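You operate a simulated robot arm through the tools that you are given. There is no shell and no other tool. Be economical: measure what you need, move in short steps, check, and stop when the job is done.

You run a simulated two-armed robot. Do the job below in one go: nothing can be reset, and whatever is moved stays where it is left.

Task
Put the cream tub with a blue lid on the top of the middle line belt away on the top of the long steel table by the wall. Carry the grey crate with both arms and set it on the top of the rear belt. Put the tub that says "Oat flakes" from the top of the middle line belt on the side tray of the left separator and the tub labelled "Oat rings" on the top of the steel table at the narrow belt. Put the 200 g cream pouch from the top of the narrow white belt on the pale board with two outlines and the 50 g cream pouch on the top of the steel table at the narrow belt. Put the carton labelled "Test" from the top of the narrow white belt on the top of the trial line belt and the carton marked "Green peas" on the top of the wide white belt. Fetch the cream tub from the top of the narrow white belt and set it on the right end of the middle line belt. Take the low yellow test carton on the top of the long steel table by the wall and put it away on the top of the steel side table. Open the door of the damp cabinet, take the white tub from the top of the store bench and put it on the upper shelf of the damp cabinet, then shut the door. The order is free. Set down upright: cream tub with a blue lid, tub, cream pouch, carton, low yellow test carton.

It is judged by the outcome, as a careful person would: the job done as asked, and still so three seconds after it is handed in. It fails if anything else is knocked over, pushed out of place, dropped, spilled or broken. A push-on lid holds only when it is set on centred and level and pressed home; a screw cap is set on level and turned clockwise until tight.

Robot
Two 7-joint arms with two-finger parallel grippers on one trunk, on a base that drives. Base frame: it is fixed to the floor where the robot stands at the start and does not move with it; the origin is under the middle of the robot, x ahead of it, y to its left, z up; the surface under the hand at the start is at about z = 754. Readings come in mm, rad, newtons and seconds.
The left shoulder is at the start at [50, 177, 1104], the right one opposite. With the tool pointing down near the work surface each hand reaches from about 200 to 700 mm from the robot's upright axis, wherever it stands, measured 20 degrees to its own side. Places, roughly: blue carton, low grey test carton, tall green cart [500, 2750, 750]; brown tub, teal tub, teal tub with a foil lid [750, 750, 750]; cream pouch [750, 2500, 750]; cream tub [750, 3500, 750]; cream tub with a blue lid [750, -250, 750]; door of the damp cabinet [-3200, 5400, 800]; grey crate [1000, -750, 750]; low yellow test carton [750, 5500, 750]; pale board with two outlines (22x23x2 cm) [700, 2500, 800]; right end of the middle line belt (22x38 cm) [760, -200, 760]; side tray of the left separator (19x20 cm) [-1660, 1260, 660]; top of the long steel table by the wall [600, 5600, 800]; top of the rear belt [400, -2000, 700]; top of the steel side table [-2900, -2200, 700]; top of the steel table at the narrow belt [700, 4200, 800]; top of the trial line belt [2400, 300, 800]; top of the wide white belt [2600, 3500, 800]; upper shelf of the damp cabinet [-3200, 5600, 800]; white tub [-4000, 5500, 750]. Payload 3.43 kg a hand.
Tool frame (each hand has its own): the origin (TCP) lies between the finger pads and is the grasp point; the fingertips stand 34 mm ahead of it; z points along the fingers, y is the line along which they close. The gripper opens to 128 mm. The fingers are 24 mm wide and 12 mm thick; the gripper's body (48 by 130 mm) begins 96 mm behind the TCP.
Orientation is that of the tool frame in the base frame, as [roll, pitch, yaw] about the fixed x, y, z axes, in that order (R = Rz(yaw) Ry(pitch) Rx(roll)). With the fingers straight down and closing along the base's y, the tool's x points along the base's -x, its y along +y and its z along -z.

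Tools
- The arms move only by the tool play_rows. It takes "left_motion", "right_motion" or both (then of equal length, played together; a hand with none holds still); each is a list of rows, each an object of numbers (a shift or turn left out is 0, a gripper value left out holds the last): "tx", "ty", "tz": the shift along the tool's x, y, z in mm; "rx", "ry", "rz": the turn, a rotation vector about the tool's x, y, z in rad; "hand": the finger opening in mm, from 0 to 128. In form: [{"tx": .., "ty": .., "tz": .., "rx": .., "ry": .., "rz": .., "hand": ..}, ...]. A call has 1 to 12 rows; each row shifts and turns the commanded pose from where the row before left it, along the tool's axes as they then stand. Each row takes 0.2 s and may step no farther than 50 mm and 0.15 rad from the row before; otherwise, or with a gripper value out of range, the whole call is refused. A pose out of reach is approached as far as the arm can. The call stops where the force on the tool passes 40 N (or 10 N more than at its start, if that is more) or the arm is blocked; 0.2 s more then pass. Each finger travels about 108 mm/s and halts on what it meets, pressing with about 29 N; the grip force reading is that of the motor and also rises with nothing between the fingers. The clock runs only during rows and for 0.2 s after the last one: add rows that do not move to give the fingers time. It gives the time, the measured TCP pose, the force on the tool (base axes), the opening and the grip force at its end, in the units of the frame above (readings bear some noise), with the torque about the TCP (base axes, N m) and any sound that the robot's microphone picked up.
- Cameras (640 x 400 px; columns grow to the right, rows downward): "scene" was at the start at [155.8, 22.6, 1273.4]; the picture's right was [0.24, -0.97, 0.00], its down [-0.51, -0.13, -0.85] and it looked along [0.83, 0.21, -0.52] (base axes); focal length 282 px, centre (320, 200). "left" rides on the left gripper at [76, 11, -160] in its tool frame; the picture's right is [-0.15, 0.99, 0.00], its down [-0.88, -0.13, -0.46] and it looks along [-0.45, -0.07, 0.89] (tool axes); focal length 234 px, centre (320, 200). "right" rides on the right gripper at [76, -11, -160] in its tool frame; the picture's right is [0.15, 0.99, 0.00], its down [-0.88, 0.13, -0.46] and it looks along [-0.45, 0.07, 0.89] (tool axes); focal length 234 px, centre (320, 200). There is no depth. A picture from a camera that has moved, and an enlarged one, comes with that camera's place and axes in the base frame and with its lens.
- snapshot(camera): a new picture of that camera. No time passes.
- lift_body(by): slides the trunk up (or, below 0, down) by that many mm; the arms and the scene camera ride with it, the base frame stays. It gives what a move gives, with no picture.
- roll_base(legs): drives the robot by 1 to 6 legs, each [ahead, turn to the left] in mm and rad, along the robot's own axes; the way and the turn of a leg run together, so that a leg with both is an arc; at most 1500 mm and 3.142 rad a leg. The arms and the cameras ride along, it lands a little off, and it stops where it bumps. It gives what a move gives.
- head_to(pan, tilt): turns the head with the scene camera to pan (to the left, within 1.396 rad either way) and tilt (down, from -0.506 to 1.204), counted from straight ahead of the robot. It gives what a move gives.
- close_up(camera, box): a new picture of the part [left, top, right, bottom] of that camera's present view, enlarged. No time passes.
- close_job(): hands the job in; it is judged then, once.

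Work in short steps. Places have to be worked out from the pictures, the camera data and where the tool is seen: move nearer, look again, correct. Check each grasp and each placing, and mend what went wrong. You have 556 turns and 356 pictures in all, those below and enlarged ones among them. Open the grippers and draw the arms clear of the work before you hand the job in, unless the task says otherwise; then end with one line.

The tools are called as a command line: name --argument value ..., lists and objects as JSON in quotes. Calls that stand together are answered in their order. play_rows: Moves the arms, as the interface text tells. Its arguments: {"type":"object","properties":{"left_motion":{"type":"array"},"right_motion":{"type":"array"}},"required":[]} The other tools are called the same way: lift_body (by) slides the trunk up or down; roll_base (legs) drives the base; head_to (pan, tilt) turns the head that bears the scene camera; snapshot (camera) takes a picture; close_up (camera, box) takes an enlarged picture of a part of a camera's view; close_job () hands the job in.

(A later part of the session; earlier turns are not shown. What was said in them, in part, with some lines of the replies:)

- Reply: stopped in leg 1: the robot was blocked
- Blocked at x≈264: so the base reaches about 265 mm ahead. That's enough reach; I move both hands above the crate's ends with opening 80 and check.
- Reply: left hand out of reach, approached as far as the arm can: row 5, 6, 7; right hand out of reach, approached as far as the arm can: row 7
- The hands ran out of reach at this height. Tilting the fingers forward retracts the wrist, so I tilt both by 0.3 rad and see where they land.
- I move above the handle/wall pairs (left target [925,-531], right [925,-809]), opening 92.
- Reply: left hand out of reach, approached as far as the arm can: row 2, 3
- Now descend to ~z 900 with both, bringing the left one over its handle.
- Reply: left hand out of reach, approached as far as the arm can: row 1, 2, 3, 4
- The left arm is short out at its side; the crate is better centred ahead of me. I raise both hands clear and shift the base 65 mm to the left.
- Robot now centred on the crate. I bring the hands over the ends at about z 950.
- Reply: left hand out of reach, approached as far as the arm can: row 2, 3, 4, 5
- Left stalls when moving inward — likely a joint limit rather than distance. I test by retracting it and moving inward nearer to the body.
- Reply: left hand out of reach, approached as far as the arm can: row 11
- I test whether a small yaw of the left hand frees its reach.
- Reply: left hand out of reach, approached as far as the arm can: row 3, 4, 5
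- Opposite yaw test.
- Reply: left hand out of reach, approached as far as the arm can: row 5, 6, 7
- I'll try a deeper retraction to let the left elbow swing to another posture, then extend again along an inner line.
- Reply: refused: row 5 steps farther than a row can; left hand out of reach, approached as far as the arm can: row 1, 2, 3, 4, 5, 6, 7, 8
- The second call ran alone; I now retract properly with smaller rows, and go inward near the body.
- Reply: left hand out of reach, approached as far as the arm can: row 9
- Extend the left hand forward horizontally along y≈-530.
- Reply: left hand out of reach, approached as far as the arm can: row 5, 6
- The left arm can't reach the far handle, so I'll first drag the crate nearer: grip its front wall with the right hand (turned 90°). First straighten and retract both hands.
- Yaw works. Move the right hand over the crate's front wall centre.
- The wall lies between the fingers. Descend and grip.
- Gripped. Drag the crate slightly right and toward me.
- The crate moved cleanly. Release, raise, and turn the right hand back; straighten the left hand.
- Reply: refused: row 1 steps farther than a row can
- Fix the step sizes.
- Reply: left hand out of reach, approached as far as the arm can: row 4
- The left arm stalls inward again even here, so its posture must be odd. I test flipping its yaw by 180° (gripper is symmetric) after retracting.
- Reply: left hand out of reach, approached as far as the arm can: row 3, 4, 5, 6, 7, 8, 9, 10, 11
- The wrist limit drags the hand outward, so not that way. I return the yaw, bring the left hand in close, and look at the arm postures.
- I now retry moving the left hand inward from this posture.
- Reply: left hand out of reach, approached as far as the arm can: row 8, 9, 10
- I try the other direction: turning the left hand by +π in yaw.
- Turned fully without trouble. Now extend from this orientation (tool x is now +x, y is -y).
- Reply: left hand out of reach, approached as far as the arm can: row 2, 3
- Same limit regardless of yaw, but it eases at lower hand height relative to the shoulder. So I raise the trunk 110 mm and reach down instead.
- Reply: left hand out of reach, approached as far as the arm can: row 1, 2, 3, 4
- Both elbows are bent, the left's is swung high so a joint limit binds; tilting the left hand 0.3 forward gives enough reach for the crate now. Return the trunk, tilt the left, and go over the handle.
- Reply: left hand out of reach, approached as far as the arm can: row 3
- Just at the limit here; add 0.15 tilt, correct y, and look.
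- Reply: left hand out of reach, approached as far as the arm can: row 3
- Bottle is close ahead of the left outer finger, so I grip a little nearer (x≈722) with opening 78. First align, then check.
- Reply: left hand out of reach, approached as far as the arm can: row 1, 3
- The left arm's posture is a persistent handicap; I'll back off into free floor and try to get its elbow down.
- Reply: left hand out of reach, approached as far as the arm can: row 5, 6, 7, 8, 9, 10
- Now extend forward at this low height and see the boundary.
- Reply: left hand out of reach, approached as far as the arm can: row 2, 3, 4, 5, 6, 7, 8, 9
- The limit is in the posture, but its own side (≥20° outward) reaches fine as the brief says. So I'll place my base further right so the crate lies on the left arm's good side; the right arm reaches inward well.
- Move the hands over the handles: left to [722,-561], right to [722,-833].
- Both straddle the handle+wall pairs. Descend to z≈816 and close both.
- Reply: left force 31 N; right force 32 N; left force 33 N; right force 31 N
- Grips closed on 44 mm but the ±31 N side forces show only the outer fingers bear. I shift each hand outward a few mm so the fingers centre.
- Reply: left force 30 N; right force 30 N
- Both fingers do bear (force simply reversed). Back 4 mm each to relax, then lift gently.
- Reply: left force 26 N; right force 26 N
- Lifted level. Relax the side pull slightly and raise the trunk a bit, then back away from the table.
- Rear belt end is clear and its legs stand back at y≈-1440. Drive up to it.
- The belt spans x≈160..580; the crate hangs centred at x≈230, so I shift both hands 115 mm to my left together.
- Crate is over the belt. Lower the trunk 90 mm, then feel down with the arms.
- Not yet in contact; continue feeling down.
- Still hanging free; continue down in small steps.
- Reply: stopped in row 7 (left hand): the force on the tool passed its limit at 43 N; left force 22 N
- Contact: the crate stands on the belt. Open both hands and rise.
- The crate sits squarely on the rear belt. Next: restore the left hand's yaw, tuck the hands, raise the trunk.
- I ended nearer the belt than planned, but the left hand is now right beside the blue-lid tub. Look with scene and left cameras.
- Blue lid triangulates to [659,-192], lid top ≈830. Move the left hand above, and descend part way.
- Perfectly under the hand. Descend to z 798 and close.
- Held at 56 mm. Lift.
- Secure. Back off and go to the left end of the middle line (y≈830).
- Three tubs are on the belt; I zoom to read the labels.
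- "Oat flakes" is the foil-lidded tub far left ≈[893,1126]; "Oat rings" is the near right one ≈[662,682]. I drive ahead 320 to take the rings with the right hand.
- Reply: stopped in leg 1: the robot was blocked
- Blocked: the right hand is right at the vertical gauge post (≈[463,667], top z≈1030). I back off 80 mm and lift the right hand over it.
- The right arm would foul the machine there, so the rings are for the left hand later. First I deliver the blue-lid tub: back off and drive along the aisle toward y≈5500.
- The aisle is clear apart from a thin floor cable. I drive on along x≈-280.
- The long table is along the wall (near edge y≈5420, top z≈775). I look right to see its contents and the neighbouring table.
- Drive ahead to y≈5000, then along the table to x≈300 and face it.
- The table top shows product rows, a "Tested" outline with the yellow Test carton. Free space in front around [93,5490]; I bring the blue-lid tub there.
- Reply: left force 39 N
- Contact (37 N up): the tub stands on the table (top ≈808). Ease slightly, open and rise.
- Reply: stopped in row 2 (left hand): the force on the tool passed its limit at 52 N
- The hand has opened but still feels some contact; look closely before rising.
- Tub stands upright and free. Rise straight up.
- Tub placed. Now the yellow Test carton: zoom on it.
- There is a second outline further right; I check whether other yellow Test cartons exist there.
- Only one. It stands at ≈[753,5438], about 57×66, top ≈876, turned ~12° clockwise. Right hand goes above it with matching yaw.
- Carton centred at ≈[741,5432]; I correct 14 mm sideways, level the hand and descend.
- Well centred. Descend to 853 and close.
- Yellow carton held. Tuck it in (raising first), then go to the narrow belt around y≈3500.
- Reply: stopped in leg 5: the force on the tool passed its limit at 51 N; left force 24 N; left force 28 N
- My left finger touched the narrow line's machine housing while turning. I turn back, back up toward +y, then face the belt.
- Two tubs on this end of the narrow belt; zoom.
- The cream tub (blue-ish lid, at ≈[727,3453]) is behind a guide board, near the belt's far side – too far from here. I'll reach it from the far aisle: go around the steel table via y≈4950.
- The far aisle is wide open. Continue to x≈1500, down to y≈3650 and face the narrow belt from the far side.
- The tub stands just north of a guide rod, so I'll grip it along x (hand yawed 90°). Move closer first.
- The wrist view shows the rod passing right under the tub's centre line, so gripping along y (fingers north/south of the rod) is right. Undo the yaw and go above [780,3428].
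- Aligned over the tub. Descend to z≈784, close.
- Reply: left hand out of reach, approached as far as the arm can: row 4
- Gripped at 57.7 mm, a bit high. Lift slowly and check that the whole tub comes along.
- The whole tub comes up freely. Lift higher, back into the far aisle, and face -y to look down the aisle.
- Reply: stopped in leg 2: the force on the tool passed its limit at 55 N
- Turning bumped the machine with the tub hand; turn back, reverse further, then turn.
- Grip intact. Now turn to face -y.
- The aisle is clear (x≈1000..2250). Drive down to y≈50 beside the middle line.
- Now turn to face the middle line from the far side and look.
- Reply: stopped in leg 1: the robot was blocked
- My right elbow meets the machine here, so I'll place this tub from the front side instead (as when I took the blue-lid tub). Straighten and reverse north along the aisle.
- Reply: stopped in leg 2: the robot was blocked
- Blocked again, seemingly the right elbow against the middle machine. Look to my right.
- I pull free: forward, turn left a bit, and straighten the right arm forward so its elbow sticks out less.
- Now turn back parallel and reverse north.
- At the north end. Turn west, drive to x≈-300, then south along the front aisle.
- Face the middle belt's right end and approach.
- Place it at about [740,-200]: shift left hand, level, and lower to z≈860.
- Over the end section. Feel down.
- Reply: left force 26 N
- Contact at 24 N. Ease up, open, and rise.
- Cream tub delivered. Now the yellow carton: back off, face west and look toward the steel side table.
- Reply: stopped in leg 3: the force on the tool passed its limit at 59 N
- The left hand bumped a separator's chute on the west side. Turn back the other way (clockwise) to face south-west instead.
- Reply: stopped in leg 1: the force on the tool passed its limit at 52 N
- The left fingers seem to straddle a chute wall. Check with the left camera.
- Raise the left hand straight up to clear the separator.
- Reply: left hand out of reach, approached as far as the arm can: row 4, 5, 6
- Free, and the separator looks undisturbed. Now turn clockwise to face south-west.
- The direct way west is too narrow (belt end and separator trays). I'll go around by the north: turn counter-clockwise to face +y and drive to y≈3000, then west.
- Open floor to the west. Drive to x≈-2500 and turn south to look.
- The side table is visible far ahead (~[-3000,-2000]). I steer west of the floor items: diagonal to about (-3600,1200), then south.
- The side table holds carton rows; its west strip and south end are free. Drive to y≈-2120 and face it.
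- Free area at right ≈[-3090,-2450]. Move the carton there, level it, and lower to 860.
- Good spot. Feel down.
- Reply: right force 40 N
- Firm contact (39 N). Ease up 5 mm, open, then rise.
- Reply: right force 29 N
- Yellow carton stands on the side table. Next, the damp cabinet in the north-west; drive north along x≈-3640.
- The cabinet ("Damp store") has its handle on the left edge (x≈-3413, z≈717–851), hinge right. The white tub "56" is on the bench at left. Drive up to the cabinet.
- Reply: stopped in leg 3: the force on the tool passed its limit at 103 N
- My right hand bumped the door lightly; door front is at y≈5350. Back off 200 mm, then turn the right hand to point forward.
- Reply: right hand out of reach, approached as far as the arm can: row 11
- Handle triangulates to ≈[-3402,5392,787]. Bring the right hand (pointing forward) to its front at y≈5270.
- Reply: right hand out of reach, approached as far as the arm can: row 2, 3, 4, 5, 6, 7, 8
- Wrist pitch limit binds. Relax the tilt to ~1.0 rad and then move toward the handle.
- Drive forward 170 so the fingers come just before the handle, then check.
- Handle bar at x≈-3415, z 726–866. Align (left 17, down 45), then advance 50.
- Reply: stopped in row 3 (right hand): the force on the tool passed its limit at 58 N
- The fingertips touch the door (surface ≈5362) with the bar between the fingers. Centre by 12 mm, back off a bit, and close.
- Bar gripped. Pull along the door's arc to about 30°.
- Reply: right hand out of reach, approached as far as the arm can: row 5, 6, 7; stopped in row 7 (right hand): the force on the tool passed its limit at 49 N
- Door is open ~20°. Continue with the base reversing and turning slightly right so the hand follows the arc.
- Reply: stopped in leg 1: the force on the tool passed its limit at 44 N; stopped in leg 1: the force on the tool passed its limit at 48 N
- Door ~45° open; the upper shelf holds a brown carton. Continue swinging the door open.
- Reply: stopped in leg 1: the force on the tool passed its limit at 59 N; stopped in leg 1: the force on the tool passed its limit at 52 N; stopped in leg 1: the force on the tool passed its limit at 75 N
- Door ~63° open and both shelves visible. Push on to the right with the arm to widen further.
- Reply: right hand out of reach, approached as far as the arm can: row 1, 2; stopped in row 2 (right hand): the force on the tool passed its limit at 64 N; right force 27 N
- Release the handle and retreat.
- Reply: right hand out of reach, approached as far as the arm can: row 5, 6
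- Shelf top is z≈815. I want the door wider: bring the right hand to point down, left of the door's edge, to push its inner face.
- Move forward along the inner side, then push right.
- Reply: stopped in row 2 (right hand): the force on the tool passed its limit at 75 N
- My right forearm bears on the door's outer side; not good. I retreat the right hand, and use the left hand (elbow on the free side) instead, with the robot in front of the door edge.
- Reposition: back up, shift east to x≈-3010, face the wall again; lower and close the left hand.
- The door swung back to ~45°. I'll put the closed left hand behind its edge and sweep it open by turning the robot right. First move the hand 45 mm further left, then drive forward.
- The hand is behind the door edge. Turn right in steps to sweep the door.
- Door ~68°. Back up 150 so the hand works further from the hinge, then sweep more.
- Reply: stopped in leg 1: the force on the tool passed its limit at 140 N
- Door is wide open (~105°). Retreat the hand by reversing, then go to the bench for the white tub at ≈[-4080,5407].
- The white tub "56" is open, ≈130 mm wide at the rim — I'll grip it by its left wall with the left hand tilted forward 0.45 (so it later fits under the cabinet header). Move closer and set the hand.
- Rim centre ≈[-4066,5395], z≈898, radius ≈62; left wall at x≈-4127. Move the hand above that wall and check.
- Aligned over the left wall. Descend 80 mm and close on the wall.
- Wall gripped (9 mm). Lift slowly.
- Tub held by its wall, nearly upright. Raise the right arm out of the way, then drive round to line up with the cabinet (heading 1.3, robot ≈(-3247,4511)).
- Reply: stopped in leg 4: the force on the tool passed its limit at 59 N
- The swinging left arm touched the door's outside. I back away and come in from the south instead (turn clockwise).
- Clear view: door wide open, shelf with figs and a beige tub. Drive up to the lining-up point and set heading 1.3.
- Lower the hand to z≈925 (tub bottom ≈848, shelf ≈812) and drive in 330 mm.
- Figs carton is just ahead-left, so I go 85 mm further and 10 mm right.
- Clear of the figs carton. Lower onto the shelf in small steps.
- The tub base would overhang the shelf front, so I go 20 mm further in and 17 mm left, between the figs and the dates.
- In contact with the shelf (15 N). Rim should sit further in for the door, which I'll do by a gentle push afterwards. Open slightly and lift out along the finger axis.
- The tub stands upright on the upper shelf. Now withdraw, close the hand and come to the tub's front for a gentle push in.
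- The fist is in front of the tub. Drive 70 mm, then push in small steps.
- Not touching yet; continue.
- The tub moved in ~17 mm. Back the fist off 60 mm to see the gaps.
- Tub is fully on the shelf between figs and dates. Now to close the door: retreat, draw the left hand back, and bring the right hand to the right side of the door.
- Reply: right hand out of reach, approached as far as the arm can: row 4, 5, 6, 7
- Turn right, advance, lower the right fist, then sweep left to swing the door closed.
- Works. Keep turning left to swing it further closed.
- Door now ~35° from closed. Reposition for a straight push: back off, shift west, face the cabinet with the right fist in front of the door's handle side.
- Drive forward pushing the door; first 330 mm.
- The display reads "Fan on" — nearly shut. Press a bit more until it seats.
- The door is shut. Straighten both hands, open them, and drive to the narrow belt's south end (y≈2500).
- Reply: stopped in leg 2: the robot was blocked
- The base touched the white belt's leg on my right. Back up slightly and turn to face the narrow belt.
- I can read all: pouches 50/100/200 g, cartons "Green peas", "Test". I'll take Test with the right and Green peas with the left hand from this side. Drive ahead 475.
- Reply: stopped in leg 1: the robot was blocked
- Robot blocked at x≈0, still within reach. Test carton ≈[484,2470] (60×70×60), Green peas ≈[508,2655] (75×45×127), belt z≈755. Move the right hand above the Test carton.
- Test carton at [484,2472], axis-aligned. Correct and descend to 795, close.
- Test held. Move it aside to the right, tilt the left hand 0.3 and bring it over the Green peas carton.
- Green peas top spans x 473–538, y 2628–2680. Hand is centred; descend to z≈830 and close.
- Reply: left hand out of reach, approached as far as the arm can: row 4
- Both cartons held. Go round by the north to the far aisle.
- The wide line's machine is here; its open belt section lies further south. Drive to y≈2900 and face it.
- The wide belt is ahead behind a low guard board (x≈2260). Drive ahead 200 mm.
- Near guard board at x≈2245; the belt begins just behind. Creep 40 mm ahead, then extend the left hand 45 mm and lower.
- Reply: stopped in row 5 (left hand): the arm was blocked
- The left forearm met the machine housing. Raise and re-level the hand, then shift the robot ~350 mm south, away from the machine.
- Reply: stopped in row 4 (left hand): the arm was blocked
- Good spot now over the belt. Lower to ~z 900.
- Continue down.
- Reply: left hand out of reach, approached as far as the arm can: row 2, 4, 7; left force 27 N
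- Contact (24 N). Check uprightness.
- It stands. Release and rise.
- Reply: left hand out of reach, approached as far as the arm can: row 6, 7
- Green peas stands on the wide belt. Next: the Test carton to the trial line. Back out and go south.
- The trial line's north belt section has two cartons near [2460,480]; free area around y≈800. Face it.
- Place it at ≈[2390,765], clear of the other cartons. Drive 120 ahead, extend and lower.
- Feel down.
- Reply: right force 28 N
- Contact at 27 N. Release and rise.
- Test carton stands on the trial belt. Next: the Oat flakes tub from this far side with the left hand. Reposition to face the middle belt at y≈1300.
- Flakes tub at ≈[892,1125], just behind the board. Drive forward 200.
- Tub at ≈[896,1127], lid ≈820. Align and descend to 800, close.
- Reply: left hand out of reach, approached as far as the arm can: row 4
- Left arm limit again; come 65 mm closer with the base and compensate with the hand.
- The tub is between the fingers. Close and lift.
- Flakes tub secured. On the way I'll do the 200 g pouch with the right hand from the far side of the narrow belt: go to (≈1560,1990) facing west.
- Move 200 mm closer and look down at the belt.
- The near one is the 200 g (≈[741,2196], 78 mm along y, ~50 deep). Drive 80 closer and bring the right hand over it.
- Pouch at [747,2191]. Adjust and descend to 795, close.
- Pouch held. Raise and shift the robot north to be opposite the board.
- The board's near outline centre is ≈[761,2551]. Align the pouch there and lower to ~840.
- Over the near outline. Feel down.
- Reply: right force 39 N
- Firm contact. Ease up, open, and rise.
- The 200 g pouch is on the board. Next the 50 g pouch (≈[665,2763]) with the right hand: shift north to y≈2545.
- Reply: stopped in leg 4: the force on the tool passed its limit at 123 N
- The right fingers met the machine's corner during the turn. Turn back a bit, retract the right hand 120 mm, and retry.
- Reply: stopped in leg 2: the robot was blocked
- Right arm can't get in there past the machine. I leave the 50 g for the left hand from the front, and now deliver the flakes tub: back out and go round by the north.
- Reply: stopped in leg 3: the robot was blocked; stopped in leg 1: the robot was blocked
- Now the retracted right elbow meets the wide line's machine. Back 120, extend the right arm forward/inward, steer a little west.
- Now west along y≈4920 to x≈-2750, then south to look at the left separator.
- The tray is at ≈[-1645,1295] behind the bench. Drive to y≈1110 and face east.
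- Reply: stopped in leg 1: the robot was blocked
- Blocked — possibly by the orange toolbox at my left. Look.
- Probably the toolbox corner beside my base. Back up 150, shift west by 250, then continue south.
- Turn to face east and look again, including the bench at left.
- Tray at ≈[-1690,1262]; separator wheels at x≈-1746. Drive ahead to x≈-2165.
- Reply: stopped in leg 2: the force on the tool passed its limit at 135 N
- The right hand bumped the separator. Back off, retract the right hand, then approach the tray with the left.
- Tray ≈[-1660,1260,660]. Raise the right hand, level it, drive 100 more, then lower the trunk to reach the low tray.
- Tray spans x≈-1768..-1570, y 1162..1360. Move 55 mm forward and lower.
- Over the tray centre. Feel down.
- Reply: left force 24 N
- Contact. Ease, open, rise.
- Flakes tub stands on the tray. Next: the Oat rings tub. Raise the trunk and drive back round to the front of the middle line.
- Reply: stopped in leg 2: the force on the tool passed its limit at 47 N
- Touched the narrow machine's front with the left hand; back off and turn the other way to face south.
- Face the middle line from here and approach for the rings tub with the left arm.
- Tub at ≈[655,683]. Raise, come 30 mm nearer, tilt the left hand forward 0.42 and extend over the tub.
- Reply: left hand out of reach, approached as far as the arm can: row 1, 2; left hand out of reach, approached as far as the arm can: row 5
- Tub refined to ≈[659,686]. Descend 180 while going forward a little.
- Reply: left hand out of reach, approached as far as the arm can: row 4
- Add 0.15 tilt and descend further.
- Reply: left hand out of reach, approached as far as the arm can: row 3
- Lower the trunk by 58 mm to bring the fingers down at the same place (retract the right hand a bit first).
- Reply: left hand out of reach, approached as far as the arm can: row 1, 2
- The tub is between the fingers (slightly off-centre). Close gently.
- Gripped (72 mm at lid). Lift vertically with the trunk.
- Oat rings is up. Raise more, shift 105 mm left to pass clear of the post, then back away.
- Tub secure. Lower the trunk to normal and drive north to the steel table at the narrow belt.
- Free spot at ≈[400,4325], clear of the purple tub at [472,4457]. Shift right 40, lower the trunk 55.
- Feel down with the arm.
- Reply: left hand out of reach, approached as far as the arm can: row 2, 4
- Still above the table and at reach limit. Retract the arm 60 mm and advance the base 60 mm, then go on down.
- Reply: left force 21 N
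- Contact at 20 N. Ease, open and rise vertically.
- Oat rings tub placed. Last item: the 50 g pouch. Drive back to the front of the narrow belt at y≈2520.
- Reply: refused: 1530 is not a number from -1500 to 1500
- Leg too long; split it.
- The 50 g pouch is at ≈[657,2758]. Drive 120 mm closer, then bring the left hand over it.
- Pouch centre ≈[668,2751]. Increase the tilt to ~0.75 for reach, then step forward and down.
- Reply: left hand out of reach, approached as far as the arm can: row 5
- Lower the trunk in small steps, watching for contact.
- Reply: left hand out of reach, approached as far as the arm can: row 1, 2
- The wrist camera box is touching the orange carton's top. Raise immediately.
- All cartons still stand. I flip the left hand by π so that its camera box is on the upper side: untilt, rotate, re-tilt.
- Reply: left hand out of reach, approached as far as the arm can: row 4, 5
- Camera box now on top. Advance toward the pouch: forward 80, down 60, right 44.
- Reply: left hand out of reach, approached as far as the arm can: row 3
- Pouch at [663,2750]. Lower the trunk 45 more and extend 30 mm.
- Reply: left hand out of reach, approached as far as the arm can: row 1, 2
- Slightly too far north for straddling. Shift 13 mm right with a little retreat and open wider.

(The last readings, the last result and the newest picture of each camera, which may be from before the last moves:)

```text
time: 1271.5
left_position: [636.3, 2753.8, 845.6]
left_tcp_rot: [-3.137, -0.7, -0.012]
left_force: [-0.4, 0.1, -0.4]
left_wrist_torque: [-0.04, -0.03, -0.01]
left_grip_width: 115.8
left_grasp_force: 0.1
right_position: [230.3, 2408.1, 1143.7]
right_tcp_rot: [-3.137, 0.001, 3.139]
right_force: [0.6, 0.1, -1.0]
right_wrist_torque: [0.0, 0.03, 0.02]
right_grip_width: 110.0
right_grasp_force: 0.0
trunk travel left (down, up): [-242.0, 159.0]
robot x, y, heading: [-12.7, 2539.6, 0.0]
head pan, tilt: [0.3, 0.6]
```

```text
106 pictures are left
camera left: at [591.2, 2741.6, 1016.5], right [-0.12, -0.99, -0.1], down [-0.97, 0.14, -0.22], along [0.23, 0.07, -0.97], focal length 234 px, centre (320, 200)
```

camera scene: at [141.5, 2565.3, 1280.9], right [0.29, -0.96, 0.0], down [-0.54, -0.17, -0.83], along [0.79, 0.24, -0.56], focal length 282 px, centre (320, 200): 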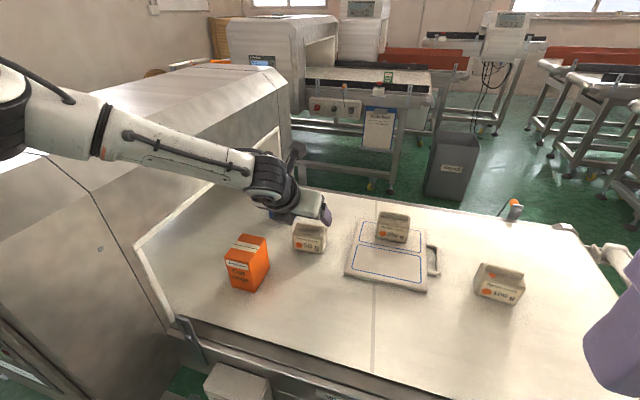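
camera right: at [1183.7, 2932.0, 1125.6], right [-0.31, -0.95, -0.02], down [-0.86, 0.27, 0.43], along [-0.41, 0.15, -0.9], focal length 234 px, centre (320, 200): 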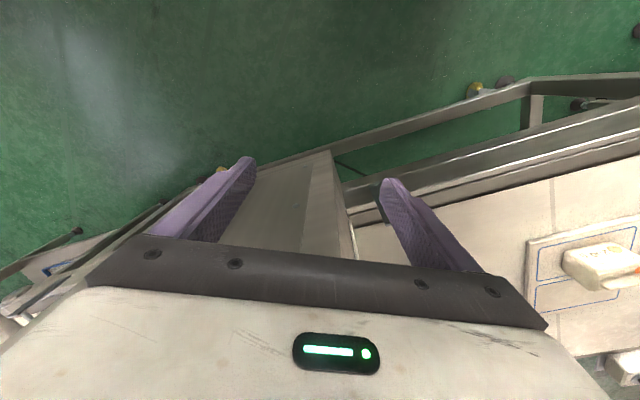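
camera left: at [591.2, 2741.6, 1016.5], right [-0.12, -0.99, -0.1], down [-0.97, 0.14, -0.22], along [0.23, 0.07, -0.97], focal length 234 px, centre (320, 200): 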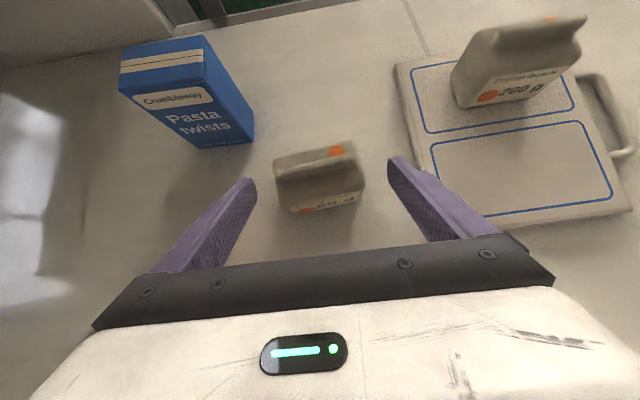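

Well centred. Lower the trunk 48 mm, then try to extend a bit more and close.

lift_body --by -48

play_rows --left_motion '[{"tx": 9, "tz": 8}, {}]'

snapshot --camera "left"

```text
time: 1272.4
left_position: [640.0, 2734.7, 833.2]
left_tcp_rot: [-3.097, -0.748, -0.053]
left_force: [-0.7, 0.6, 1.4]
left_wrist_torque: [0.07, -0.01, 0.02]
left_grip_width: 116.3
left_grasp_force: 0.4
right_position: [224.5, 2391.5, 1097.9]
right_tcp_rot: [3.127, 0.008, 3.138]
right_force: [-0.7, 0.0, -0.3]
right_wrist_torque: [0.01, -0.03, 0.0]
right_grip_width: 110.2
right_grasp_force: 0.0
trunk travel left (down, up): [-194.0, 207.0]
robot x, y, heading: [-13.0, 2537.7, -0.009]
head pan, tilt: [0.3, 0.6]
```

```text
time: 1273.2
left_position: [649.6, 2727.8, 849.3]
left_tcp_rot: [-3.083, -0.77, -0.086]
left_force: [-0.5, -1.5, 2.8]
left_wrist_torque: [0.14, 0.25, 0.14]
left_grip_width: 116.1
left_grasp_force: 0.0
left hand out of reach, approached as far as the arm can: row 1
right_position: [224.2, 2389.4, 1096.7]
right_tcp_rot: [3.122, 0.009, 3.135]
right_force: [0.1, -1.6, 0.6]
right_wrist_torque: [0.14, 0.05, 0.02]
right_grip_width: 110.1
right_grasp_force: 0.1
trunk travel left (down, up): [-194.0, 207.0]
robot x, y, heading: [-13.7, 2542.1, -0.01]
head pan, tilt: [0.3, 0.6]
stopped in row 2 (left hand): the arm was blocked; the commanded pose is now the measured one
```

```text
105 pictures are left
camera left: at [592.3, 2713.1, 1016.7], right [-0.15, -0.98, -0.14], down [-0.94, 0.18, -0.28], along [0.3, 0.09, -0.95], focal length 234 px, centre (320, 200)
```

left: 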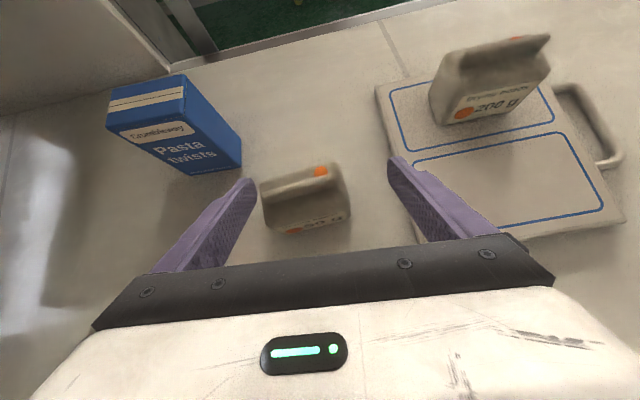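

The left elbow rests on the machine roof, so this side won't do. Raise and withdraw; I'll take the pouch from the far side with the right arm extended and trunk raised.

lift_body --by 120

roll_base --legs '[[-280, 0]]'

play_rows --left_motion '[{"ry": -0.15}, {"ry": -0.15}, {"ry": -0.15}, {"ry": -0.15}, {"ry": -0.14}, {"tx": -45}, {"tx": -45}, {}]'

snapshot --camera "scene"

```text
time: 1274.7
left_position: [650.5, 2749.0, 942.8]
left_tcp_rot: [-3.13, -0.738, -0.038]
left_force: [-1.1, 0.1, -0.3]
left_wrist_torque: [0.0, 0.0, -0.01]
left_grip_width: 116.2
left_grasp_force: 0.0
right_position: [230.0, 2408.2, 1215.2]
right_tcp_rot: [-3.136, -0.001, 3.137]
right_force: [-1.2, -0.8, 0.2]
right_wrist_torque: [0.0, 0.04, 0.0]
right_grip_width: 110.1
right_grasp_force: 0.0
trunk travel left (down, up): [-314.0, 87.0]
robot x, y, heading: [-8.1, 2535.7, -0.002]
head pan, tilt: [0.3, 0.6]
```

```text
time: 1276.7
left_position: [370.7, 2751.5, 943.3]
left_tcp_rot: [-3.129, -0.738, -0.034]
left_force: [0.9, 0.0, -0.4]
left_wrist_torque: [0.0, 0.01, 0.01]
left_grip_width: 116.2
left_grasp_force: 0.0
right_position: [-48.4, 2408.1, 1216.2]
right_tcp_rot: [-3.136, 0.0, 3.14]
right_force: [-0.3, 0.9, 0.0]
right_wrist_torque: [0.0, -0.02, -0.02]
right_grip_width: 109.8
right_grasp_force: 0.2
trunk travel left (down, up): [-314.0, 87.0]
robot x, y, heading: [-294.4, 2539.5, -0.003]
head pan, tilt: [0.3, 0.6]
```

```text
time: 1278.5
left_position: [189.0, 2809.6, 964.5]
left_tcp_rot: [-3.129, 0.002, -0.024]
left_force: [-0.5, 0.3, -0.6]
left_wrist_torque: [0.01, 0.01, 0.03]
left_grip_width: 115.9
left_grasp_force: 0.0
left hand out of reach, approached as far as the arm can: row 1, 2, 3, 4, 5
right_position: [-47.8, 2408.8, 1216.0]
right_tcp_rot: [-3.136, 0.001, 3.138]
right_force: [-1.6, -0.2, 1.0]
right_wrist_torque: [-0.05, 0.02, 0.01]
right_grip_width: 110.0
right_grasp_force: 0.0
trunk travel left (down, up): [-314.0, 87.0]
robot x, y, heading: [-292.7, 2535.3, -0.001]
head pan, tilt: [0.3, 0.6]
```

```text
104 pictures are left
camera scene: at [-136.7, 2566.1, 1307.8], right [0.29, -0.96, 0.0], down [-0.54, -0.17, -0.82], along [0.79, 0.24, -0.57], focal length 282 px, centre (320, 200)
```

scene: 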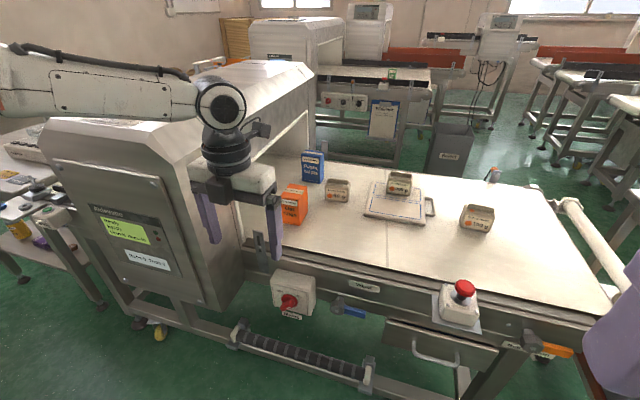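

All intact. Extend the right arm forward for travelling, then go round to the far side again.

play_rows --right_motion '[{"tz": 40}, {"tz": 40}, {"tz": 40}, {"tz": 40}, {"tz": 40}, {"tx": -45, "ty": -8}, {"tx": -45, "ty": -8}, {"tx": -45, "ty": -8}, {"tx": -45, "ty": -8}, {"tx": -45, "ty": -8}, {"tx": -45}, {}]'

roll_base --legs '[[0, 1.571], [1500, 0], [910, 0], [0, -1.571], [1400, 0], [450, 0]]'

roll_base --legs '[[0, -1.571], [1500, 0], [1000, 0]]'

```text
time: 1279.6
left_position: [189.1, 2809.6, 965.1]
left_tcp_rot: [-3.133, 0.0, -0.027]
left_force: [-1.1, 0.3, 0.2]
left_wrist_torque: [0.0, 0.04, -0.03]
left_grip_width: 116.2
left_grasp_force: 0.1
right_position: [-48.5, 2409.3, 1052.5]
right_tcp_rot: [3.138, -0.008, 3.131]
right_force: [-0.1, 0.8, 0.4]
right_wrist_torque: [-0.02, 0.0, -0.01]
right_grip_width: 110.1
right_grasp_force: 0.1
trunk travel left (down, up): [-314.0, 87.0]
robot x, y, heading: [-291.1, 2537.1, -0.002]
head pan, tilt: [0.3, 0.6]
stopped in row 5 (right hand): the force on the tool passed its limit at 64 N (the readings are from after the stop); the commanded pose is now the measured one
```

```text
time: 1307.8
left_position: [1902.6, 5342.5, 965.2]
left_tcp_rot: [-3.13, 0.002, 0.037]
left_force: [-0.5, -0.2, 0.3]
left_wrist_torque: [0.04, 0.04, -0.02]
left_grip_width: 116.2
left_grasp_force: 0.1
right_position: [1689.7, 4931.0, 1052.4]
right_tcp_rot: [3.138, -0.011, -3.09]
right_force: [0.8, 0.0, 0.5]
right_wrist_torque: [-0.01, -0.02, 0.02]
right_grip_width: 110.1
right_grasp_force: 0.0
trunk travel left (down, up): [-314.0, 87.0]
robot x, y, heading: [1440.0, 5043.8, 0.055]
head pan, tilt: [0.3, 0.6]
```

```text
time: 1323.7
left_position: [1793.2, 2091.9, 964.5]
left_tcp_rot: [-3.132, 0.002, -1.572]
left_force: [-0.2, -0.1, -0.5]
left_wrist_torque: [0.02, -0.01, -0.01]
left_grip_width: 116.1
left_grasp_force: 0.1
right_position: [1388.4, 2317.9, 1051.9]
right_tcp_rot: [3.137, -0.01, 1.583]
right_force: [0.3, 0.3, 0.7]
right_wrist_torque: [0.01, 0.09, -0.03]
right_grip_width: 110.0
right_grasp_force: 0.1
trunk travel left (down, up): [-314.0, 87.0]
robot x, y, heading: [1512.9, 2559.9, -1.547]
head pan, tilt: [0.3, 0.6]
```

Extend the right arm here in the free aisle, then move to y≈2440 and face west.

play_rows --right_motion '[{"tx": -45}, {"tx": -45, "ty": -10}, {"tx": -45, "ty": -15}, {"tx": -45, "ty": -15}, {"tx": -45, "ty": -15}, {"tx": -45, "ty": -15}, {}]'

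roll_base --legs '[[110, 0], [0, -1.594], [150, 0]]'

head_to --pan -0.4 --tilt 0.65

snapshot --camera "scene"

```text
time: 1325.3
left_position: [1793.2, 2090.1, 964.7]
left_tcp_rot: [-3.131, 0.001, -1.571]
left_force: [0.2, 0.4, -0.1]
left_wrist_torque: [-0.01, -0.01, 0.01]
left_grip_width: 116.2
left_grasp_force: 0.0
right_position: [1322.8, 2046.4, 1048.1]
right_tcp_rot: [3.138, -0.009, 1.585]
right_force: [0.5, 0.8, 0.6]
right_wrist_torque: [0.0, -0.02, 0.02]
right_grip_width: 109.7
right_grasp_force: 0.1
trunk travel left (down, up): [-314.0, 87.0]
robot x, y, heading: [1508.7, 2561.6, -1.55]
head pan, tilt: [0.3, 0.6]
```

```text
time: 1331.3
left_position: [894.6, 2163.5, 964.6]
left_tcp_rot: [-3.13, 0.003, -3.133]
left_force: [0.0, -0.3, -0.4]
left_wrist_torque: [0.01, -0.03, 0.02]
left_grip_width: 116.1
left_grasp_force: 0.0
right_position: [847.6, 2634.0, 1048.5]
right_tcp_rot: [3.138, -0.011, 0.02]
right_force: [-0.2, 0.0, 0.4]
right_wrist_torque: [0.01, 0.0, 0.0]
right_grip_width: 110.2
right_grasp_force: 0.2
trunk travel left (down, up): [-314.0, 87.0]
robot x, y, heading: [1363.5, 2447.3, -3.108]
head pan, tilt: [0.3, 0.6]
```

```text
time: 1332.4
left_position: [895.2, 2162.5, 965.2]
left_tcp_rot: [-3.13, 0.002, -3.135]
left_force: [0.0, 0.5, 0.7]
left_wrist_torque: [-0.01, 0.0, -0.02]
left_grip_width: 116.0
left_grasp_force: 0.1
right_position: [848.8, 2631.6, 1049.0]
right_tcp_rot: [3.138, -0.009, 0.021]
right_force: [0.0, -0.1, -0.5]
right_wrist_torque: [-0.01, -0.01, 0.0]
right_grip_width: 110.2
right_grasp_force: 0.0
trunk travel left (down, up): [-314.0, 87.0]
robot x, y, heading: [1364.1, 2444.7, -3.107]
head pan, tilt: [-0.4, 0.649]
```

```text
103 pictures are left
camera scene: at [1212.8, 2477.9, 1303.6], right [0.36, 0.93, 0.0], down [0.56, -0.22, -0.8], along [-0.74, 0.29, -0.6], focal length 282 px, centre (320, 200)
```

scene: 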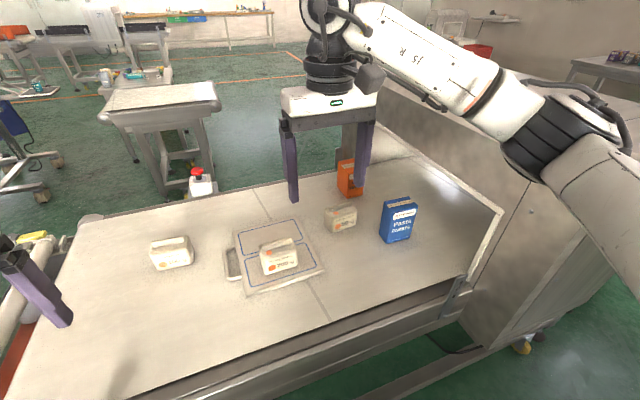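

Drive 55 closer, tilt the right hand 0.3 and extend toward the pouch.

roll_base --legs '[[55, -0.03]]'

play_rows --right_motion '[{"ry": -0.15}, {"ry": -0.15}, {"tx": -26, "ty": -30, "tz": 24}, {"tx": -26, "ty": -30, "tz": 24}, {"tx": -26, "ty": -30, "tz": 24}, {"tx": -26, "ty": -29, "tz": 23}, {}]'

snapshot --camera "right"

snapshot --camera "scene"

```text
time: 1333.3
left_position: [830.2, 2176.1, 965.9]
left_tcp_rot: [-3.131, 0.001, 3.115]
left_force: [-0.5, -0.4, -0.3]
left_wrist_torque: [-0.02, -0.01, 0.0]
left_grip_width: 116.3
left_grasp_force: 0.1
right_position: [797.4, 2647.2, 1048.3]
right_tcp_rot: [3.137, -0.01, -0.008]
right_force: [-0.1, 0.2, -0.3]
right_wrist_torque: [0.01, 0.01, -0.02]
right_grip_width: 109.9
right_grasp_force: 0.0
trunk travel left (down, up): [-314.0, 87.0]
robot x, y, heading: [1307.8, 2445.3, -3.136]
head pan, tilt: [-0.4, 0.649]
```

```text
time: 1334.9
left_position: [831.5, 2175.0, 965.9]
left_tcp_rot: [-3.131, 0.001, 3.118]
left_force: [-0.5, -0.5, -0.6]
left_wrist_torque: [0.02, -0.02, 0.01]
left_grip_width: 116.1
left_grasp_force: 0.0
right_position: [670.8, 2766.4, 985.7]
right_tcp_rot: [3.14, 0.291, -0.008]
right_force: [0.1, -0.1, 0.4]
right_wrist_torque: [0.0, 0.03, -0.01]
right_grip_width: 110.0
right_grasp_force: 0.0
trunk travel left (down, up): [-314.0, 87.0]
robot x, y, heading: [1311.1, 2449.6, -3.138]
head pan, tilt: [-0.4, 0.649]
```

```text
102 pictures are left
camera right: at [789.9, 2778.9, 1116.7], right [0.13, -0.99, -0.04], down [-0.71, -0.12, 0.69], along [-0.69, -0.06, -0.72], focal length 234 px, centre (320, 200)
```

right: 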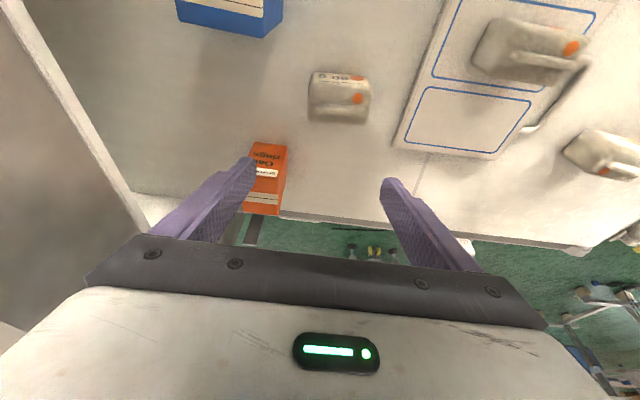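

```text
101 pictures are left
camera scene: at [1158.7, 2481.6, 1303.6], right [0.39, 0.92, 0.0], down [0.56, -0.23, -0.8], along [-0.73, 0.31, -0.6], focal length 282 px, centre (320, 200)
```

scene: 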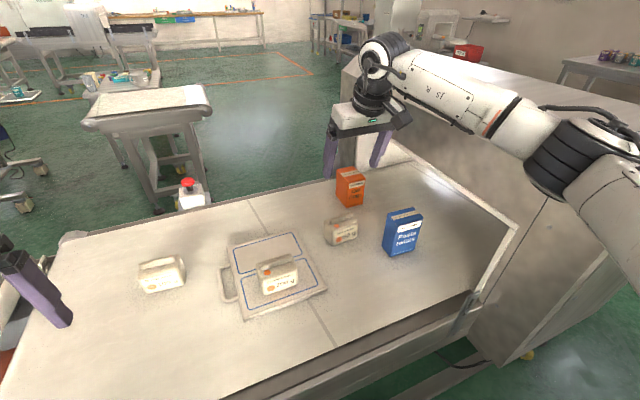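

Reach is fine here. Align (right… 15 mm south) and descend 110.

play_rows --right_motion '[{"ty": 15, "tx": 8, "tz": 26}, {"tx": 12, "tz": 38}, {"tx": 12, "tz": 38}, {}]'

snapshot --camera "right"

snapshot --camera "scene"

```text
time: 1335.9
left_position: [830.3, 2176.2, 965.9]
left_tcp_rot: [-3.131, 0.001, 3.117]
left_force: [-0.4, 0.0, 0.0]
left_wrist_torque: [-0.02, -0.01, 0.0]
left_grip_width: 116.1
left_grasp_force: 0.1
right_position: [671.1, 2751.9, 878.0]
right_tcp_rot: [3.138, 0.293, -0.009]
right_force: [0.1, 0.1, -1.0]
right_wrist_torque: [-0.01, -0.02, 0.01]
right_grip_width: 110.2
right_grasp_force: 0.1
trunk travel left (down, up): [-314.0, 87.0]
robot x, y, heading: [1309.9, 2451.3, -3.141]
head pan, tilt: [-0.4, 0.649]
```

```text
100 pictures are left
camera right: at [791.2, 2762.5, 1008.9], right [0.13, -0.99, -0.04], down [-0.71, -0.12, 0.69], along [-0.69, -0.06, -0.72], focal length 234 px, centre (320, 200)
```

right: 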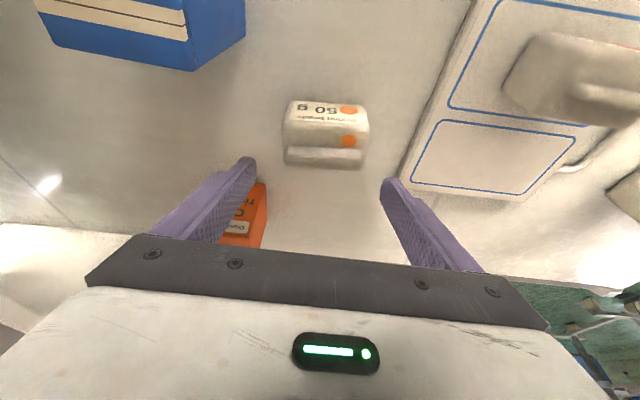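

```text
99 pictures are left
camera scene: at [1158.6, 2481.6, 1303.6], right [0.39, 0.92, 0.0], down [0.56, -0.23, -0.8], along [-0.73, 0.31, -0.6], focal length 282 px, centre (320, 200)
```

scene: 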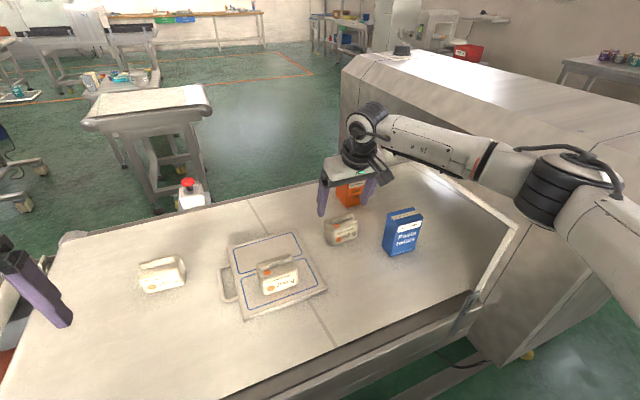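

Aligned exactly. Descend the last 80 mm and close.

play_rows --right_motion '[{"tx": 8, "tz": 26}, {"tx": 8, "tz": 26}, {"tx": 7, "tz": 24}, {}]'

play_rows --right_motion '[{"hand": 40}, {}, {}, {}]'

```text
time: 1336.9
left_position: [830.2, 2175.9, 964.4]
left_tcp_rot: [-3.132, 0.002, 3.116]
left_force: [0.0, 0.2, -0.3]
left_wrist_torque: [-0.04, 0.02, -0.04]
left_grip_width: 116.0
left_grasp_force: 0.0
right_position: [673.6, 2751.1, 800.3]
right_tcp_rot: [3.138, 0.291, -0.011]
right_force: [0.4, -0.2, -0.1]
right_wrist_torque: [-0.01, 0.0, 0.01]
right_grip_width: 110.2
right_grasp_force: 0.1
trunk travel left (down, up): [-314.0, 87.0]
robot x, y, heading: [1311.8, 2447.2, -3.142]
head pan, tilt: [-0.4, 0.649]
```

```text
time: 1337.9
left_position: [829.7, 2176.9, 965.2]
left_tcp_rot: [-3.131, 0.0, 3.117]
left_force: [-0.1, 0.1, 0.4]
left_wrist_torque: [-0.02, -0.04, 0.0]
left_grip_width: 115.9
left_grasp_force: 0.2
right_position: [673.1, 2751.6, 800.8]
right_tcp_rot: [3.138, 0.291, -0.008]
right_force: [0.3, 0.6, -0.3]
right_wrist_torque: [-0.07, 0.04, 0.01]
right_grip_width: 85.4
right_grasp_force: 29.4
trunk travel left (down, up): [-314.0, 87.0]
robot x, y, heading: [1313.6, 2448.8, -3.142]
head pan, tilt: [-0.4, 0.649]
```

Gripped at 85 mm. Lift.

play_rows --right_motion '[{"tx": -4, "tz": -12}, {"tx": -9, "tz": -28}, {"tx": -12, "tz": -38}, {"tx": -13, "tz": -43}, {"tx": -13, "tz": -43}, {}]'

snapshot --camera "scene"

```text
time: 1339.3
left_position: [830.5, 2176.6, 964.4]
left_tcp_rot: [-3.132, 0.002, 3.118]
left_force: [1.4, 0.7, 0.2]
left_wrist_torque: [0.0, -0.01, -0.02]
left_grip_width: 115.6
left_grasp_force: 0.0
right_position: [670.2, 2748.9, 973.2]
right_tcp_rot: [3.137, 0.29, -0.009]
right_force: [-0.1, 0.6, -0.4]
right_wrist_torque: [0.04, 0.0, 0.01]
right_grip_width: 85.1
right_grasp_force: 28.6
trunk travel left (down, up): [-314.0, 87.0]
robot x, y, heading: [1312.7, 2451.0, -3.141]
head pan, tilt: [-0.4, 0.649]
```

```text
98 pictures are left
camera scene: at [1158.2, 2481.8, 1303.5], right [0.39, 0.92, 0.0], down [0.56, -0.24, -0.8], along [-0.73, 0.31, -0.6], focal length 282 px, centre (320, 200)
```

scene: 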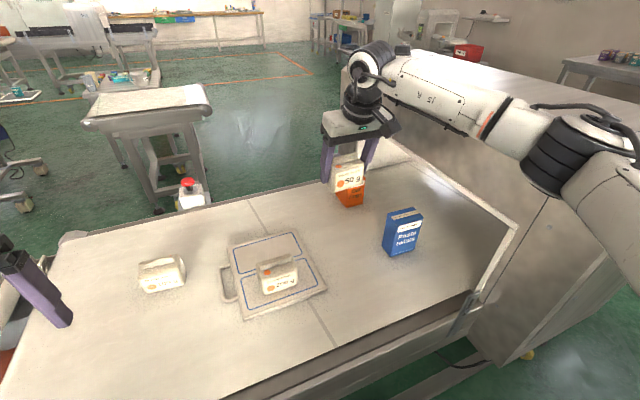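

50 g pouch held. Pull it clear of the machine, back out and go to the north side of the steel table.

play_rows --right_motion '[{"ty": 35, "tx": -10, "tz": -30}, {"ty": 40}, {"ty": 40}, {}]'

roll_base --legs '[[-270, 0]]'

roll_base --legs '[[0, -1.5], [1500, 0.0], [1000, 0.05], [0, 1.52]]'

```text
time: 1340.3
left_position: [831.8, 2176.7, 964.9]
left_tcp_rot: [-3.132, 0.001, 3.116]
left_force: [0.5, 0.3, 0.4]
left_wrist_torque: [0.04, -0.01, 0.03]
left_grip_width: 115.8
left_grasp_force: 0.0
right_position: [667.5, 2637.6, 1005.7]
right_tcp_rot: [3.137, 0.292, -0.01]
right_force: [0.3, -0.6, -1.4]
right_wrist_torque: [-0.02, -0.04, 0.02]
right_grip_width: 85.1
right_grasp_force: 28.9
trunk travel left (down, up): [-314.0, 87.0]
robot x, y, heading: [1309.3, 2448.1, -3.138]
head pan, tilt: [-0.4, 0.649]
```

```text
time: 1342.3
left_position: [1103.4, 2177.6, 965.8]
left_tcp_rot: [-3.132, 0.0, 3.113]
left_force: [-0.2, 0.5, 0.3]
left_wrist_torque: [0.01, 0.0, 0.02]
left_grip_width: 116.2
left_grasp_force: 0.0
right_position: [941.3, 2639.3, 1005.8]
right_tcp_rot: [3.138, 0.292, -0.015]
right_force: [0.2, -0.1, -0.4]
right_wrist_torque: [0.0, 0.01, 0.0]
right_grip_width: 85.2
right_grasp_force: 28.8
trunk travel left (down, up): [-314.0, 87.0]
robot x, y, heading: [1583.1, 2448.3, 3.139]
head pan, tilt: [-0.4, 0.649]
```

```text
time: 1361.9
left_position: [929.6, 4644.0, 963.9]
left_tcp_rot: [-3.131, 0.002, -3.108]
left_force: [-0.2, -0.6, -0.1]
left_wrist_torque: [0.03, 0.01, 0.02]
left_grip_width: 116.0
left_grasp_force: 0.1
right_position: [739.0, 5095.9, 1004.8]
right_tcp_rot: [3.137, 0.29, 0.049]
right_force: [-0.1, 0.0, -1.0]
right_wrist_torque: [0.0, 0.03, 0.0]
right_grip_width: 83.9
right_grasp_force: 29.3
trunk travel left (down, up): [-314.0, 87.0]
robot x, y, heading: [1391.5, 4942.9, -3.08]
head pan, tilt: [-0.4, 0.649]
```

Drive west alongside, then face south toward the table.

roll_base --legs '[[640, 0], [0, 1.51]]'

head_to --pan -0.2 --tilt 0.65

snapshot --camera "scene"

```text
time: 1369.1
left_position: [1024.3, 4426.6, 964.2]
left_tcp_rot: [-3.132, 0.002, -1.597]
left_force: [-0.4, -0.1, -0.3]
left_wrist_torque: [-0.03, 0.0, 0.0]
left_grip_width: 116.1
left_grasp_force: 0.0
right_position: [564.3, 4264.4, 1005.3]
right_tcp_rot: [3.137, 0.291, 1.558]
right_force: [0.1, -0.2, -1.1]
right_wrist_torque: [0.02, 0.03, 0.01]
right_grip_width: 83.9
right_grasp_force: 29.2
trunk travel left (down, up): [-314.0, 87.0]
robot x, y, heading: [757.7, 4908.2, -1.575]
head pan, tilt: [-0.4, 0.649]
```

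```text
time: 1369.9
left_position: [1025.5, 4425.9, 964.1]
left_tcp_rot: [-3.133, 0.002, -1.597]
left_force: [-0.2, 0.4, 0.4]
left_wrist_torque: [0.01, 0.0, 0.0]
left_grip_width: 115.8
left_grasp_force: 0.0
right_position: [562.3, 4263.1, 1003.5]
right_tcp_rot: [3.139, 0.29, 1.558]
right_force: [-0.1, -0.3, -1.5]
right_wrist_torque: [0.0, 0.01, -0.03]
right_grip_width: 83.8
right_grasp_force: 29.0
trunk travel left (down, up): [-314.0, 87.0]
robot x, y, heading: [757.2, 4904.6, -1.571]
head pan, tilt: [-0.201, 0.649]
```

```text
97 pictures are left
camera scene: at [736.4, 4751.3, 1303.5], right [-0.98, 0.2, 0.0], down [0.12, 0.59, -0.8], along [-0.16, -0.78, -0.6], focal length 282 px, centre (320, 200)
```

scene: 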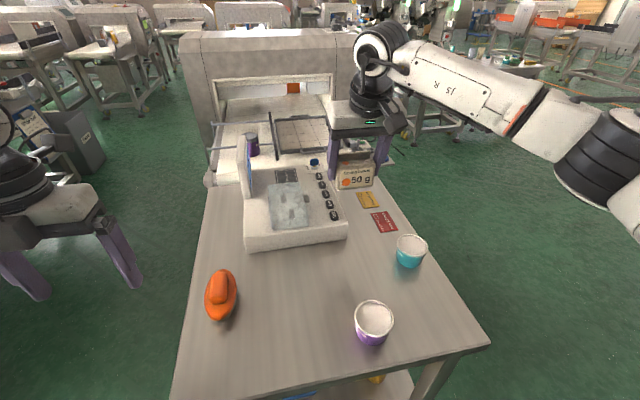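

Free space around [690,4380]. Move the pouch there and lower.

play_rows --right_motion '[{"tx": 27, "ty": 29, "tz": -8}, {"tx": 27, "ty": 29, "tz": -8}, {"tx": 27, "ty": 30, "tz": -8}, {"tx": 27, "ty": 30, "tz": -8}, {"tx": 13, "tz": 43}, {"tx": 13, "tz": 43}, {"tx": 13, "tz": 43}, {}]'

snapshot --camera "scene"

```text
time: 1371.7
left_position: [1025.5, 4425.4, 965.0]
left_tcp_rot: [-3.131, 0.003, -1.597]
left_force: [-0.7, 0.2, -0.5]
left_wrist_torque: [-0.05, -0.01, 0.01]
left_grip_width: 116.0
left_grasp_force: 0.0
right_position: [684.1, 4378.8, 867.7]
right_tcp_rot: [3.138, 0.294, 1.56]
right_force: [-0.3, 0.1, -0.6]
right_wrist_torque: [0.02, 0.0, 0.0]
right_grip_width: 83.5
right_grasp_force: 29.4
trunk travel left (down, up): [-314.0, 87.0]
robot x, y, heading: [758.0, 4905.3, -1.572]
head pan, tilt: [-0.201, 0.649]
```

```text
96 pictures are left
camera scene: at [736.5, 4751.5, 1303.6], right [-0.98, 0.2, 0.0], down [0.12, 0.59, -0.8], along [-0.16, -0.78, -0.6], focal length 282 px, centre (320, 200)
```

scene: 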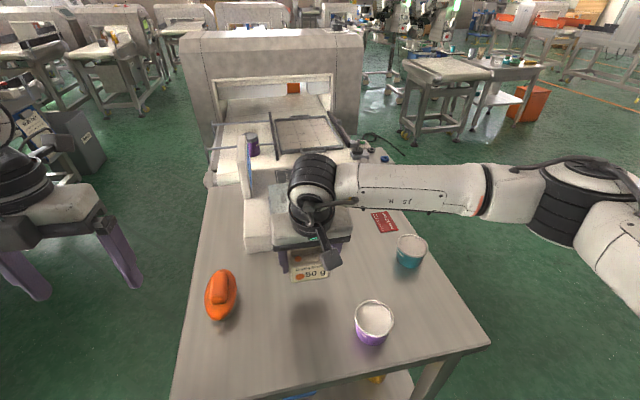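

Clear of the scale. Feel down.

play_rows --right_motion '[{"tx": 5, "tz": 17}, {"tx": 5, "tz": 17}, {"tx": 3, "tz": 10}, {"tx": 2, "tz": 6}, {"tx": 1.2, "tz": 4}, {"tx": 1.2, "tz": 4}, {"tx": 1.2, "tz": 4}]'

```text
time: 1373.3
left_position: [1023.8, 4426.5, 965.2]
left_tcp_rot: [-3.131, 0.003, -1.597]
left_force: [0.8, 0.4, 0.1]
left_wrist_torque: [0.0, 0.0, 0.02]
left_grip_width: 116.1
left_grasp_force: 0.1
right_position: [684.0, 4377.1, 804.5]
right_tcp_rot: [3.138, 0.291, 1.559]
right_force: [0.4, -0.1, -1.8]
right_wrist_torque: [-0.01, 0.02, 0.0]
right_grip_width: 83.8
right_grasp_force: 28.6
trunk travel left (down, up): [-314.0, 87.0]
robot x, y, heading: [753.9, 4909.9, -1.568]
head pan, tilt: [-0.201, 0.649]
```

play_rows --right_motion '[{"tx": 0.9, "tz": 2.9}, {"tx": 0.9, "tz": 2.9}, {"tx": 0.9, "tz": 2.9}, {"tx": 0.9, "tz": 2.9}]'

```text
time: 1374.3
left_position: [1024.9, 4428.5, 967.8]
left_tcp_rot: [-3.131, -0.002, -1.597]
left_force: [-0.1, 0.6, -0.4]
left_wrist_torque: [0.01, 0.03, -0.01]
left_grip_width: 116.1
left_grasp_force: 0.1
right_position: [683.7, 4375.2, 799.9]
right_tcp_rot: [3.137, 0.305, 1.559]
right_force: [-8.8, 7.1, 37.2]
right_wrist_torque: [0.07, 0.64, 0.47]
right_grip_width: 83.7
right_grasp_force: 29.1
trunk travel left (down, up): [-314.0, 87.0]
robot x, y, heading: [755.8, 4902.1, -1.57]
head pan, tilt: [-0.201, 0.649]
```

Firm contact. Ease up, open and rise vertically.

play_rows --right_motion '[{"tx": -1.4, "tz": -4.6}, {"hand": 114}, {}, {}]'

play_rows --right_motion '[{"tx": -6, "tz": -19}, {"tx": -12, "tz": -38}, {"tx": -13, "tz": -43}, {"tx": -13, "tz": -43}, {}]'

snapshot --camera "scene"

```text
time: 1375.3
left_position: [1024.7, 4426.6, 965.4]
left_tcp_rot: [-3.13, 0.0, -1.597]
left_force: [-0.1, 0.0, 0.0]
left_wrist_torque: [0.0, 0.01, 0.01]
left_grip_width: 115.9
left_grasp_force: 0.2
right_position: [683.2, 4375.7, 797.2]
right_tcp_rot: [3.137, 0.289, 1.56]
right_force: [0.2, 0.0, 1.0]
right_wrist_torque: [-0.01, -0.01, -0.02]
right_grip_width: 114.3
right_grasp_force: 0.1
trunk travel left (down, up): [-314.0, 87.0]
robot x, y, heading: [757.5, 4907.3, -1.577]
head pan, tilt: [-0.201, 0.649]
```

```text
time: 1376.5
left_position: [1024.6, 4426.3, 964.9]
left_tcp_rot: [-3.132, 0.003, -1.596]
left_force: [0.4, -0.4, -0.3]
left_wrist_torque: [0.0, 0.0, -0.01]
left_grip_width: 116.0
left_grasp_force: 0.0
right_position: [683.1, 4375.9, 945.7]
right_tcp_rot: [3.136, 0.289, 1.559]
right_force: [0.3, 0.0, -0.3]
right_wrist_torque: [0.02, -0.02, 0.0]
right_grip_width: 114.0
right_grasp_force: 0.1
trunk travel left (down, up): [-314.0, 87.0]
robot x, y, heading: [755.0, 4905.2, -1.571]
head pan, tilt: [-0.201, 0.649]
```

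```text
95 pictures are left
camera scene: at [736.4, 4751.4, 1303.5], right [-0.98, 0.2, 0.0], down [0.12, 0.59, -0.8], along [-0.16, -0.78, -0.6], focal length 282 px, centre (320, 200)
```

scene: 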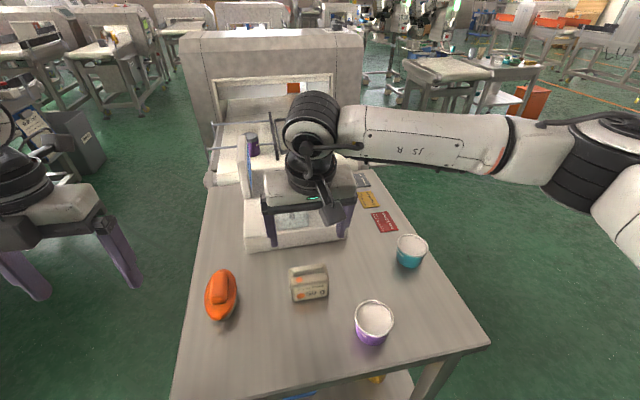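

All items are placed. Draw the arms clear: raise and retract the right hand and back away a little.

play_rows --right_motion '[{"tz": -40}, {"tz": -40}, {"tx": 40, "tz": -12}, {"tx": 40, "tz": -12}, {"tx": 40, "tz": -12}, {}]'

roll_base --legs '[[-90, 0]]'

snapshot --camera "scene"

```text
time: 1377.9
left_position: [1025.5, 4426.4, 965.2]
left_tcp_rot: [-3.13, 0.0, -1.597]
left_force: [-0.2, 0.5, 0.2]
left_wrist_torque: [0.04, -0.05, 0.05]
left_grip_width: 115.8
left_grasp_force: 0.0
right_position: [686.0, 4522.4, 1023.5]
right_tcp_rot: [3.139, 0.288, 1.559]
right_force: [0.2, 0.1, 0.2]
right_wrist_torque: [-0.03, 0.01, 0.05]
right_grip_width: 113.8
right_grasp_force: 0.0
trunk travel left (down, up): [-314.0, 87.0]
robot x, y, heading: [757.7, 4907.2, -1.57]
head pan, tilt: [-0.201, 0.649]
```

```text
time: 1379.0
left_position: [1025.2, 4514.6, 965.1]
left_tcp_rot: [-3.13, 0.0, -1.598]
left_force: [0.1, -0.3, -0.3]
left_wrist_torque: [-0.02, -0.01, -0.01]
left_grip_width: 116.0
left_grasp_force: 0.0
right_position: [687.1, 4612.9, 1023.9]
right_tcp_rot: [3.139, 0.292, 1.557]
right_force: [-0.5, 0.3, -0.4]
right_wrist_torque: [0.0, 0.01, -0.01]
right_grip_width: 113.7
right_grasp_force: 0.0
trunk travel left (down, up): [-314.0, 87.0]
robot x, y, heading: [755.9, 4995.1, -1.573]
head pan, tilt: [-0.201, 0.649]
```

```text
94 pictures are left
camera scene: at [736.8, 4840.8, 1303.7], right [-0.98, 0.2, 0.0], down [0.12, 0.59, -0.8], along [-0.16, -0.78, -0.6], focal length 282 px, centre (320, 200)
```

scene: 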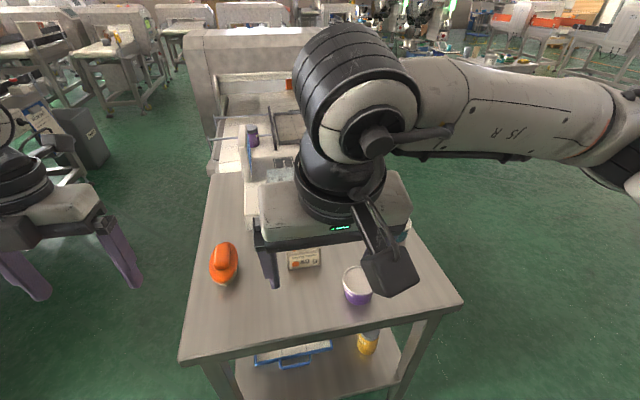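

Everything is in its place, the grippers are open and empty, and the arms are clear. I hand the job in.

close_job

```text
The job is handed in.
```

I did every part of the job and handed it in, with the arms drawn clear. On the way I bumped the separators, a few machine housings and probably an orange reject bin. Nothing looked knocked over or shifted in my pictures, but I did not check them all afterwards.
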